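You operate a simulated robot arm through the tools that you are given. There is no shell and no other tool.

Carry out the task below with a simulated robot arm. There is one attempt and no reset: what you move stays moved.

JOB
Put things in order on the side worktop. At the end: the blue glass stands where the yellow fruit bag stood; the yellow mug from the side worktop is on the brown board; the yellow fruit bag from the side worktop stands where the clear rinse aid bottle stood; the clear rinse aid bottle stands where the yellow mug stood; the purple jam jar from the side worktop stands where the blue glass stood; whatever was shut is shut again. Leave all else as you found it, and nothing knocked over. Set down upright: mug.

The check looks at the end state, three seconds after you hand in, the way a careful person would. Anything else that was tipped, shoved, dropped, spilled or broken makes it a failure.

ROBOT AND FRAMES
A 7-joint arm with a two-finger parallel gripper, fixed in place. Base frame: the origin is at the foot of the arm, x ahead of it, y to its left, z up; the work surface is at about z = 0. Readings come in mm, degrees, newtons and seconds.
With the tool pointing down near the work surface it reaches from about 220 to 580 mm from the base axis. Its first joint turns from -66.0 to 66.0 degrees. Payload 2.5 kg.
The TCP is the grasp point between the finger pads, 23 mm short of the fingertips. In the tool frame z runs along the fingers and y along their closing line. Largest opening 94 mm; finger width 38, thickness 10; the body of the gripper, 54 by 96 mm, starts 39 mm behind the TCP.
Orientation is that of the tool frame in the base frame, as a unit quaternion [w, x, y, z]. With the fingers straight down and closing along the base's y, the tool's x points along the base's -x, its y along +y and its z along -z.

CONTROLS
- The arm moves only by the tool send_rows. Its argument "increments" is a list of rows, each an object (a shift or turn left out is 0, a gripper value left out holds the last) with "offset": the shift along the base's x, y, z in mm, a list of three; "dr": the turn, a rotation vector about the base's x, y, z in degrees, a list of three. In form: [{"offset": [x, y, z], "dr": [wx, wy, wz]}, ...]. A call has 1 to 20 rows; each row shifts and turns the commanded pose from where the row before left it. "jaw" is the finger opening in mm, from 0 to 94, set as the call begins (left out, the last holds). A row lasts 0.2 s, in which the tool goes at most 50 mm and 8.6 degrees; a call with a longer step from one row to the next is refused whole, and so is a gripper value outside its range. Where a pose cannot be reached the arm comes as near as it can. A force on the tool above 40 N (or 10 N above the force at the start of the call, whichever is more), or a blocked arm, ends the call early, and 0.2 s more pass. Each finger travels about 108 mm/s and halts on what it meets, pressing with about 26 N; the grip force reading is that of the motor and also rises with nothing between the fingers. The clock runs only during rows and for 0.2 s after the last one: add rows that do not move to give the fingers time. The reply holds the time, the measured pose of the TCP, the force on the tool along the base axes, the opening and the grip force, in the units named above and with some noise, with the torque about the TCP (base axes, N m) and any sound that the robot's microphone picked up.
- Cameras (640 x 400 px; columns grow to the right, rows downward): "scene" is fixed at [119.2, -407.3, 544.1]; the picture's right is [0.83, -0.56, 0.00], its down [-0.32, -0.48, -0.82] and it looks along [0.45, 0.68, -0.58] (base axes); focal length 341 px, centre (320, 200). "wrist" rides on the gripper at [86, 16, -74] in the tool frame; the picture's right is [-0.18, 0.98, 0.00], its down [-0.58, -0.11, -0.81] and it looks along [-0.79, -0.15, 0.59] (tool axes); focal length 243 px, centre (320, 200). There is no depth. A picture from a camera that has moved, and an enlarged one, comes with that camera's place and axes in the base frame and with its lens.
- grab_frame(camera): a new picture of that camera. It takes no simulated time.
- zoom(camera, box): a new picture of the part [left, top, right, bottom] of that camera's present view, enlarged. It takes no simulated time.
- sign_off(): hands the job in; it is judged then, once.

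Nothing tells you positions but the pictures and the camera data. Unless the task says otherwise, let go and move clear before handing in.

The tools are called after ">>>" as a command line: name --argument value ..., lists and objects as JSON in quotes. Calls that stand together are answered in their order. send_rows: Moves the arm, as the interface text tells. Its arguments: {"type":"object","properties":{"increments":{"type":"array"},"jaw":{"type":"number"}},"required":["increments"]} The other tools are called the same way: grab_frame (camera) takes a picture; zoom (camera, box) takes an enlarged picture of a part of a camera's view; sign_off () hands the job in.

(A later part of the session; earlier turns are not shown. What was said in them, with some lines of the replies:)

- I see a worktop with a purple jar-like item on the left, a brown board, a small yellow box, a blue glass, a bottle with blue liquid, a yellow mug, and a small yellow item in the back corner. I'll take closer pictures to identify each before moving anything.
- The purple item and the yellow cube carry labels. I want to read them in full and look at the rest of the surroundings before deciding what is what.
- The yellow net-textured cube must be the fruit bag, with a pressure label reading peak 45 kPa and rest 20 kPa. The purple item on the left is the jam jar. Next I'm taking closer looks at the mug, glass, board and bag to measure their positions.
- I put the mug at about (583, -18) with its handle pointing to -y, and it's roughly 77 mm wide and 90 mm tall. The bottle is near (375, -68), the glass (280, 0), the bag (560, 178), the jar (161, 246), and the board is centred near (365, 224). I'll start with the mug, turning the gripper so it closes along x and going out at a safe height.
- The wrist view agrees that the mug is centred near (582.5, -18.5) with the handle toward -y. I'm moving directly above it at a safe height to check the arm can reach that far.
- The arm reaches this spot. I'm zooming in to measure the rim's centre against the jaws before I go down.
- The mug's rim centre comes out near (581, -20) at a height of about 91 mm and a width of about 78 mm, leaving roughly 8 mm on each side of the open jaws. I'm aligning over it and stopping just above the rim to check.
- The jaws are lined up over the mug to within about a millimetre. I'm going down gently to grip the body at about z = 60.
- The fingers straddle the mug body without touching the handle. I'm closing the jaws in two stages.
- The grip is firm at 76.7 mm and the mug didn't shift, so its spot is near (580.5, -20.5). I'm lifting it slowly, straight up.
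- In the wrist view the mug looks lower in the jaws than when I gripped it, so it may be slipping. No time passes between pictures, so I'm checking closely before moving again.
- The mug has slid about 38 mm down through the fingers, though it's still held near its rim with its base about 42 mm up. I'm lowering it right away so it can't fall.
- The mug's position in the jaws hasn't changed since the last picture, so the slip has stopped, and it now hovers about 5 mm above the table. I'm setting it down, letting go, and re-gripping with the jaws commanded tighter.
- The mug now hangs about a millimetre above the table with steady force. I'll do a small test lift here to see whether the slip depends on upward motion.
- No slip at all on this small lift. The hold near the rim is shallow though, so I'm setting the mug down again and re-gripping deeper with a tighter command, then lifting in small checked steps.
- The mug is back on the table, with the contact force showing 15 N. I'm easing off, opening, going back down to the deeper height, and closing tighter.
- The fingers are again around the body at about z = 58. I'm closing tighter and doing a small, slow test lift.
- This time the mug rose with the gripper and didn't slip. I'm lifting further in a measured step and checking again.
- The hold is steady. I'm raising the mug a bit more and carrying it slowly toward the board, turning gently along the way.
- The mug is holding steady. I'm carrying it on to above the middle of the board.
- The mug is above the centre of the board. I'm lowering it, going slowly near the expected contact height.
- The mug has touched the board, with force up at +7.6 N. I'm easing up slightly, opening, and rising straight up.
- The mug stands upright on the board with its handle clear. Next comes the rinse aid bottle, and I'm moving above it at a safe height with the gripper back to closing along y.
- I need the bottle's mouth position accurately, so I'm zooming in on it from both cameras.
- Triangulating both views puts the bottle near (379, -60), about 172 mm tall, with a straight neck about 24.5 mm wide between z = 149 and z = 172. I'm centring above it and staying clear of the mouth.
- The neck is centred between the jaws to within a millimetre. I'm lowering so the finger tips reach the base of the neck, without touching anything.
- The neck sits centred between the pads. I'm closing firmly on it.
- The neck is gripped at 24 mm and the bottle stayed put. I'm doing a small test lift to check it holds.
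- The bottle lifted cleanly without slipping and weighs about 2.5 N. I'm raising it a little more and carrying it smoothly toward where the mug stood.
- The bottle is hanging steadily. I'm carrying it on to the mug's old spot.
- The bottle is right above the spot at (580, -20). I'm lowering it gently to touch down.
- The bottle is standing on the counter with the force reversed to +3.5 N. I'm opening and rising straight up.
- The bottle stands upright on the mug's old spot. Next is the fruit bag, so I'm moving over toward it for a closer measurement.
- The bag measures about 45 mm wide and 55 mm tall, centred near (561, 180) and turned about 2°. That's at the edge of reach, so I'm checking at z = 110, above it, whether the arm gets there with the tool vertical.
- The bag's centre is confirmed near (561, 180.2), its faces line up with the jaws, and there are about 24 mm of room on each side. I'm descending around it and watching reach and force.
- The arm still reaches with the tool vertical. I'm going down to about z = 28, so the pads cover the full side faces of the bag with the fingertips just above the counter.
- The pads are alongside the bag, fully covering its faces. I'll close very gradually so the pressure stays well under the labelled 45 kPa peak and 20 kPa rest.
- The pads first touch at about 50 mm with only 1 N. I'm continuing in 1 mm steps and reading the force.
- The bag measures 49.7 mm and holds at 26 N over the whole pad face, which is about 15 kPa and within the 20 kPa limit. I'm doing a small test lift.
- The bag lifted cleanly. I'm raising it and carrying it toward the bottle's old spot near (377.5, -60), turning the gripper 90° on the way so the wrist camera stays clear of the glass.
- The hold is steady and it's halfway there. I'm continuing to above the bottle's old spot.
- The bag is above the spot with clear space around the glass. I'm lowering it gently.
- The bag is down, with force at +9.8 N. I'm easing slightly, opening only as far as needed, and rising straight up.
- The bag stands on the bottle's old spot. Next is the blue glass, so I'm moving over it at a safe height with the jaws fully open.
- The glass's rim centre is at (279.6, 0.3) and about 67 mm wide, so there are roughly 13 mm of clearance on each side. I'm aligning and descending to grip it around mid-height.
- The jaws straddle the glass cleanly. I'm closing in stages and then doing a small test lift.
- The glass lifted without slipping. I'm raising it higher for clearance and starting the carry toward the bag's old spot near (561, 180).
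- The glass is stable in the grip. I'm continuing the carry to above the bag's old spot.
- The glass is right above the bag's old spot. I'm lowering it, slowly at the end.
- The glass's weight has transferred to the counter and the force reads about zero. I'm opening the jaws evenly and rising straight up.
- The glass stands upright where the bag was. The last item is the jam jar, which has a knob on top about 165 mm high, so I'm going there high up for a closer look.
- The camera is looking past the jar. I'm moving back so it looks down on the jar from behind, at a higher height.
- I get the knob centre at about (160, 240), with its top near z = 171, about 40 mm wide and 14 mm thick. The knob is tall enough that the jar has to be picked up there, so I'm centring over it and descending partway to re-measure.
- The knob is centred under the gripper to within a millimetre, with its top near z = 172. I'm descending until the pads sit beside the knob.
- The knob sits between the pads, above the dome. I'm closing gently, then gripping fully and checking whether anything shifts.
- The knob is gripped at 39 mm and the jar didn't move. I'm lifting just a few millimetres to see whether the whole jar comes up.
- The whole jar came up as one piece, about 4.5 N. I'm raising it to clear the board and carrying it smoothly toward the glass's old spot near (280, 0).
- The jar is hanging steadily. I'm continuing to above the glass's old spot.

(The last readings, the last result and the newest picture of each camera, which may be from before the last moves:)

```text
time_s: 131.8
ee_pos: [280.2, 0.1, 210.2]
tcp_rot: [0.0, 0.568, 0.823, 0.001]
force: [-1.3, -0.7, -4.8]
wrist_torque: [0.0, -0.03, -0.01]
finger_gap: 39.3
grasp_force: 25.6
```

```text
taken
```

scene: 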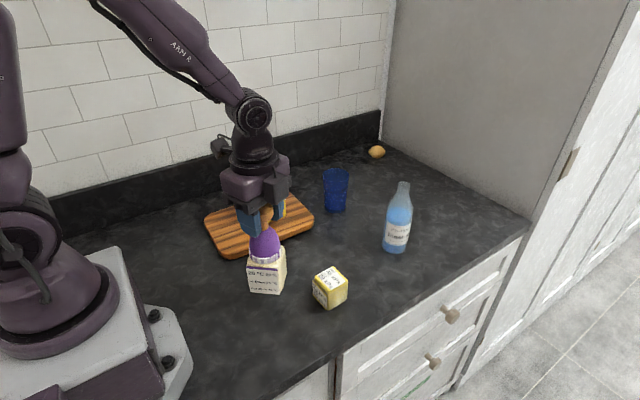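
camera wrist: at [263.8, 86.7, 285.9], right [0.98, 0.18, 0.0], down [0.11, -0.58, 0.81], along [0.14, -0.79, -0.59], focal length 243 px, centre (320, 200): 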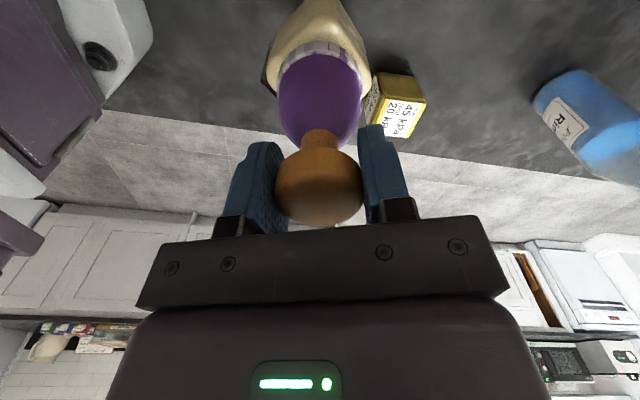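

The jar is right above the glass's old spot. I'm lowering it, going slowly at the end.

>>> send_rows --increments '[{"offset": [0.4, -0.3, -3]}, {"offset": [0, 0, -7]}, {"offset": [0, 0, -9]}, {"offset": [0, 0, -9]}, {"offset": [0, 0, -8]}, {"offset": [0, 0, -5]}, {"offset": [0, 0, -3]}, {"offset": [0, 0, -2]}, {"offset": [0, 0, -1]}, {}]'

>>> zoom --camera "scene" --box '[210, 170, 360, 320]'

```text
time_s: 134.0
ee_pos: [281.2, 0.2, 163.8]
tcp_rot: [0.0, 0.567, 0.824, 0.0]
force: [0.0, 0.4, -5.6]
wrist_torque: [-0.03, -0.03, -0.01]
finger_gap: 39.0
grasp_force: 25.2
```

```text
2.67 times, centred on (285, 245) of scene
camera zoom: at [119.2, -407.3, 544.1], right [0.83, -0.56, 0.0], down [-0.32, -0.48, -0.82], along [0.45, 0.68, -0.58], focal length 909 px, centre (413, 80)
```

zoom: 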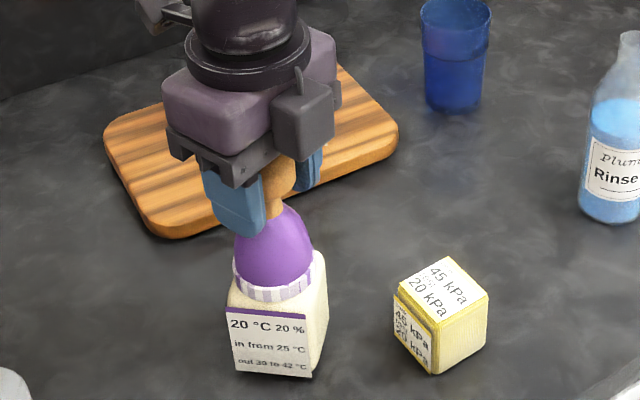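

>>> send_rows --increments '[{"offset": [0, 0, -1]}, {"offset": [0, 0, -1]}, {}]'

>>> send_rows --increments '[{"offset": [0, 0, -0.8]}, {}]'

```text
time_s: 134.8
ee_pos: [281.0, -0.6, 162.7]
tcp_rot: [0.0, 0.566, 0.824, 0.001]
force: [-0.3, -1.0, -5.1]
wrist_torque: [0.0, 0.0, 0.03]
finger_gap: 39.4
grasp_force: 26.3
```

```text
time_s: 135.4
ee_pos: [281.0, -1.0, 161.0]
tcp_rot: [0.001, 0.568, 0.823, 0.0]
force: [-0.7, -0.3, -5.1]
wrist_torque: [-0.03, -0.06, -0.01]
finger_gap: 39.1
grasp_force: 26.0
```

>>> send_rows --increments '[{"offset": [0, 0, -0.6]}, {}]'

>>> send_rows --increments '[{"offset": [0, 0, -0.5]}, {}]'

```text
time_s: 136.0
ee_pos: [280.1, -1.5, 160.6]
tcp_rot: [0.0, 0.568, 0.823, 0.0]
force: [-1.2, 0.5, 0.3]
wrist_torque: [0.06, 0.0, 0.02]
finger_gap: 39.2
grasp_force: 26.0
```

```text
time_s: 136.6
ee_pos: [280.4, 0.0, 160.6]
tcp_rot: [0.0, 0.568, 0.823, 0.0]
force: [-8.4, -1.2, 25.6]
wrist_torque: [0.03, 0.13, 0.02]
finger_gap: 39.3
grasp_force: 26.0
```

The jar is standing on the counter. I'm easing off the pressure first, then opening evenly and rising.

>>> send_rows --increments '[{"offset": [0, 0, 0.5]}, {}]'

>>> send_rows --increments '[{}, {}]' --jaw 46

>>> send_rows --increments '[{}, {}, {}]' --jaw 80

>>> send_rows --increments '[{"offset": [0, 0, 5]}, {"offset": [0, 0, 10]}, {"offset": [0, 0, 15]}, {"offset": [0, 0, 20]}, {"offset": [0, 0, 20]}, {"offset": [0, 0, 20]}, {"offset": [0, 0, 20]}, {}]'

>>> grab_frame --camera "scene"

>>> grab_frame --camera "wrist"

```text
time_s: 137.2
ee_pos: [280.9, -0.9, 160.0]
tcp_rot: [0.0, 0.568, 0.823, 0.0]
force: [-3.0, 0.2, 7.5]
wrist_torque: [0.12, -0.14, 0.02]
finger_gap: 38.7
grasp_force: 25.1
```

```text
time_s: 137.8
ee_pos: [280.5, -1.3, 161.3]
tcp_rot: [-0.001, 0.567, 0.824, 0.0]
force: [0.3, 0.5, 0.5]
wrist_torque: [0.03, 0.0, 0.04]
finger_gap: 46.0
grasp_force: 0.0
```

```text
time_s: 138.6
ee_pos: [280.3, -1.2, 161.0]
tcp_rot: [0.0, 0.567, 0.823, 0.0]
force: [-0.5, 0.3, 0.0]
wrist_torque: [-0.01, 0.01, 0.02]
finger_gap: 80.3
grasp_force: 0.1
```

```text
time_s: 140.4
ee_pos: [281.8, -1.4, 269.5]
tcp_rot: [0.0, 0.568, 0.823, 0.0]
force: [-1.3, 0.1, 0.5]
wrist_torque: [-0.01, -0.02, 0.03]
finger_gap: 80.1
grasp_force: 0.1
```

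```text
taken
```

scene: 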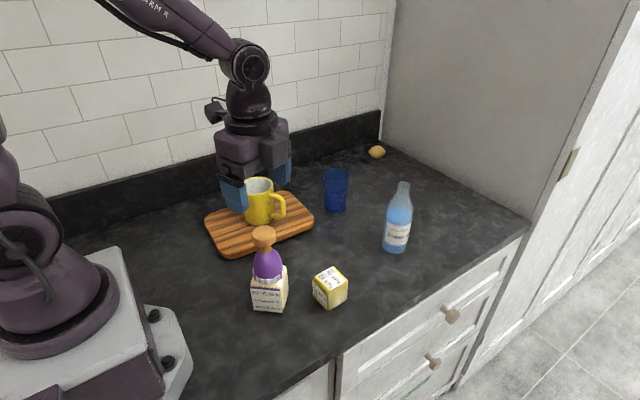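

```text
taken
camera wrist: at [265.2, 85.3, 344.8], right [0.98, 0.18, 0.0], down [0.11, -0.58, 0.81], along [0.14, -0.79, -0.59], focal length 243 px, centre (320, 200)
```

wrist: 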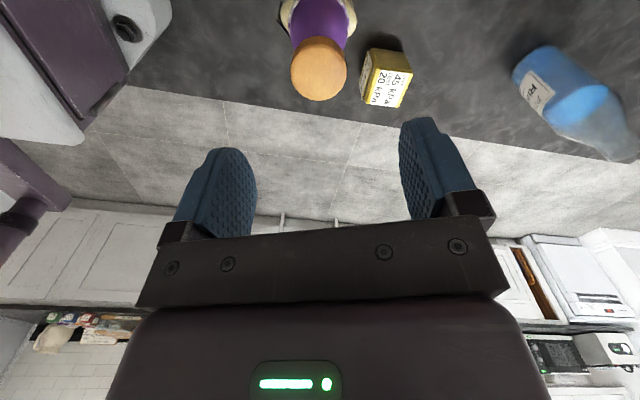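

All five items are placed and the gripper is clear. I'm backing away to the starting pose and checking every position closely.

>>> send_rows --increments '[{"offset": [2, -1, 8], "dr": [0, 0, 4]}, {"offset": [6, -3, 10], "dr": [0, 0, 5]}, {"offset": [8, -4, 10], "dr": [0, 0, 5]}, {"offset": [8, -4, 4], "dr": [0, 0, 5]}, {"offset": [8, -4, 0], "dr": [0, 0, 5]}, {"offset": [8, -4, 0], "dr": [0, 0, 5]}, {"offset": [8, -4, 0], "dr": [0, 0, 5]}, {"offset": [8, -4, 0], "dr": [0, 0, 5]}, {"offset": [8, -4, 0], "dr": [0, 0, 5]}, {"offset": [8, -4, 0], "dr": [0, 0, 5]}, {"offset": [8, -4, 0], "dr": [0, 0, 5]}, {"offset": [6, -4, 0], "dr": [0, 0, 5]}, {"offset": [4, -2, 0], "dr": [0, 0, 5]}, {"offset": [2, -1, 0], "dr": [0, 0, 5]}, {}]' --jaw 94

>>> grab_frame --camera "scene"

>>> grab_frame --camera "wrist"

>>> zoom --camera "scene" --box '[235, 215, 355, 320]'

>>> zoom --camera "scene" --box '[310, 150, 430, 265]'

>>> zoom --camera "scene" --box '[195, 160, 325, 270]'

```text
time_s: 143.6
ee_pos: [373.8, -48.5, 302.0]
tcp_rot: [0.0, 0.001, 1.0, 0.0]
force: [0.3, 0.1, -1.2]
wrist_torque: [0.01, 0.02, 0.05]
finger_gap: 94.1
grasp_force: 0.1
```

```text
taken
```

scene: 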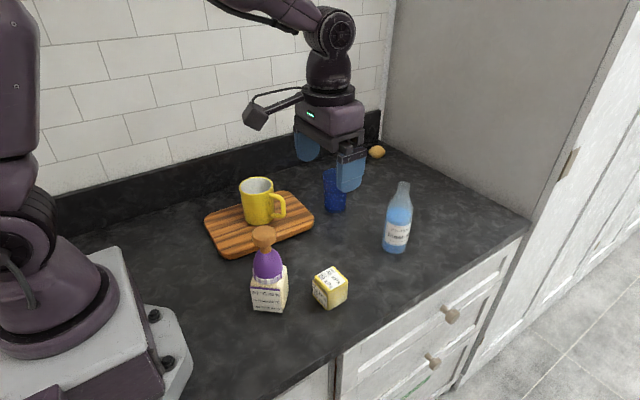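

```text
taken
camera wrist: at [285.7, -31.0, 377.2], right [0.19, 0.98, 0.0], down [0.58, -0.11, 0.81], along [0.79, -0.15, -0.59], focal length 243 px, centre (320, 200)
```

wrist: 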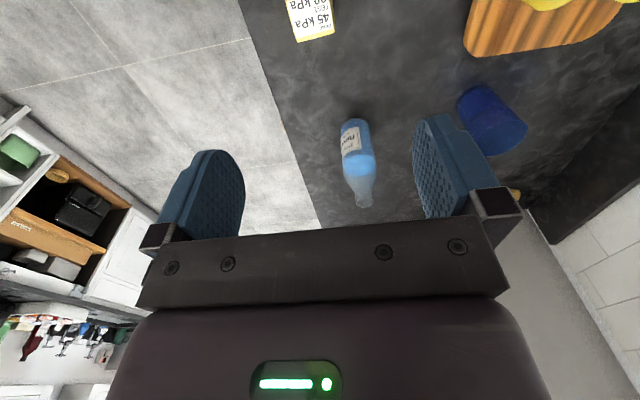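

```text
3.81 times, centred on (295, 268) of scene
camera zoom: at [119.2, -407.3, 544.1], right [0.83, -0.56, 0.0], down [-0.32, -0.48, -0.82], along [0.45, 0.68, -0.58], focal length 1299 px, centre (415, -57)
```

zoom: 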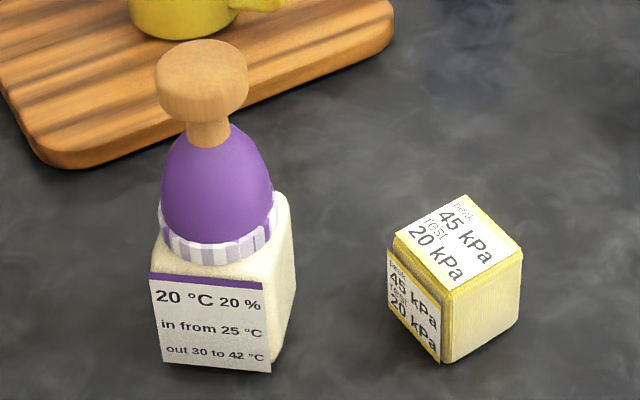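

```text
3.48 times, centred on (370, 208) of scene
camera zoom: at [119.2, -407.3, 544.1], right [0.83, -0.56, 0.0], down [-0.32, -0.48, -0.82], along [0.45, 0.68, -0.58], focal length 1186 px, centre (146, 174)
```

zoom: 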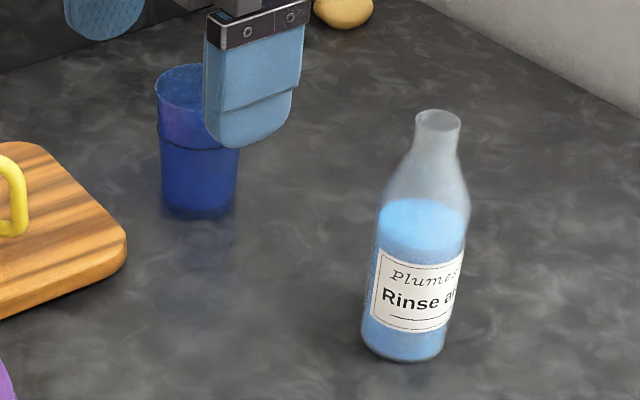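

```text
3.64 times, centred on (260, 215) of scene
camera zoom: at [119.2, -407.3, 544.1], right [0.83, -0.56, 0.0], down [-0.32, -0.48, -0.82], along [0.45, 0.68, -0.58], focal length 1240 px, centre (538, 146)
```

zoom: 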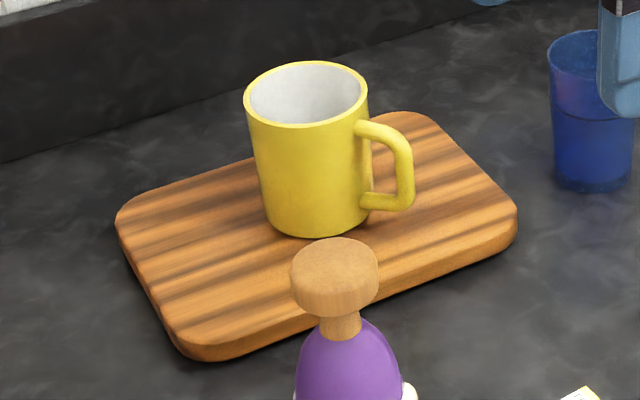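

Everything checks out in the pictures. The mug is upright on the board, the bottle is on the mug's spot, the bag on the bottle's, the glass on the bag's, and the jar on the glass's. The board and the potato-like item haven't moved, nothing was opened, and the gripper is empty and clear, so I'm handing in.

>>> sign_off

```text
The job is handed in.
```

I've handed the job in. All five items are where you asked, everything is standing, and the gripper is empty and clear. I don't have the check's result.

| Item | Now stands |
|---|---|
| Yellow mug | upright on the brown board |
| Rinse aid bottle | where the mug stood |
| Fruit bag | where the bottle stood |
| Blue glass | where the bag stood |
| Jam jar | where the glass stood |

In the last pictures, the bottle, bag, glass and jar each sat within about 3 pixels of where the previous item's base had been. The board and the small item in the back corner look unmoved, and I opened nothing.

- **Mug slip:** on the first lift the mug slid about 38 mm down through the fingers. I lowered it straight back down without dropping it and gripped it again, and it held for the carry.
- **Fruit bag pressure:** the bag is labelled 45 kPa peak and 20 kPa at rest. I closed on it slowly with the full pad faces, which works out to about 15 kPa. That figure is calculated from grip force and pad area, not measured.
- **Jam jar:** I lifted it by its wooden knob. I couldn't make sense of its temperature label ("in from 25 °C, out 30 to 42 °C"), but the jar came up in one piece. While setting it down I pressed it with about 25 N for a moment.
- **Turned items:** some items ended up rotated from how they stood before, for example the bag by a quarter turn.
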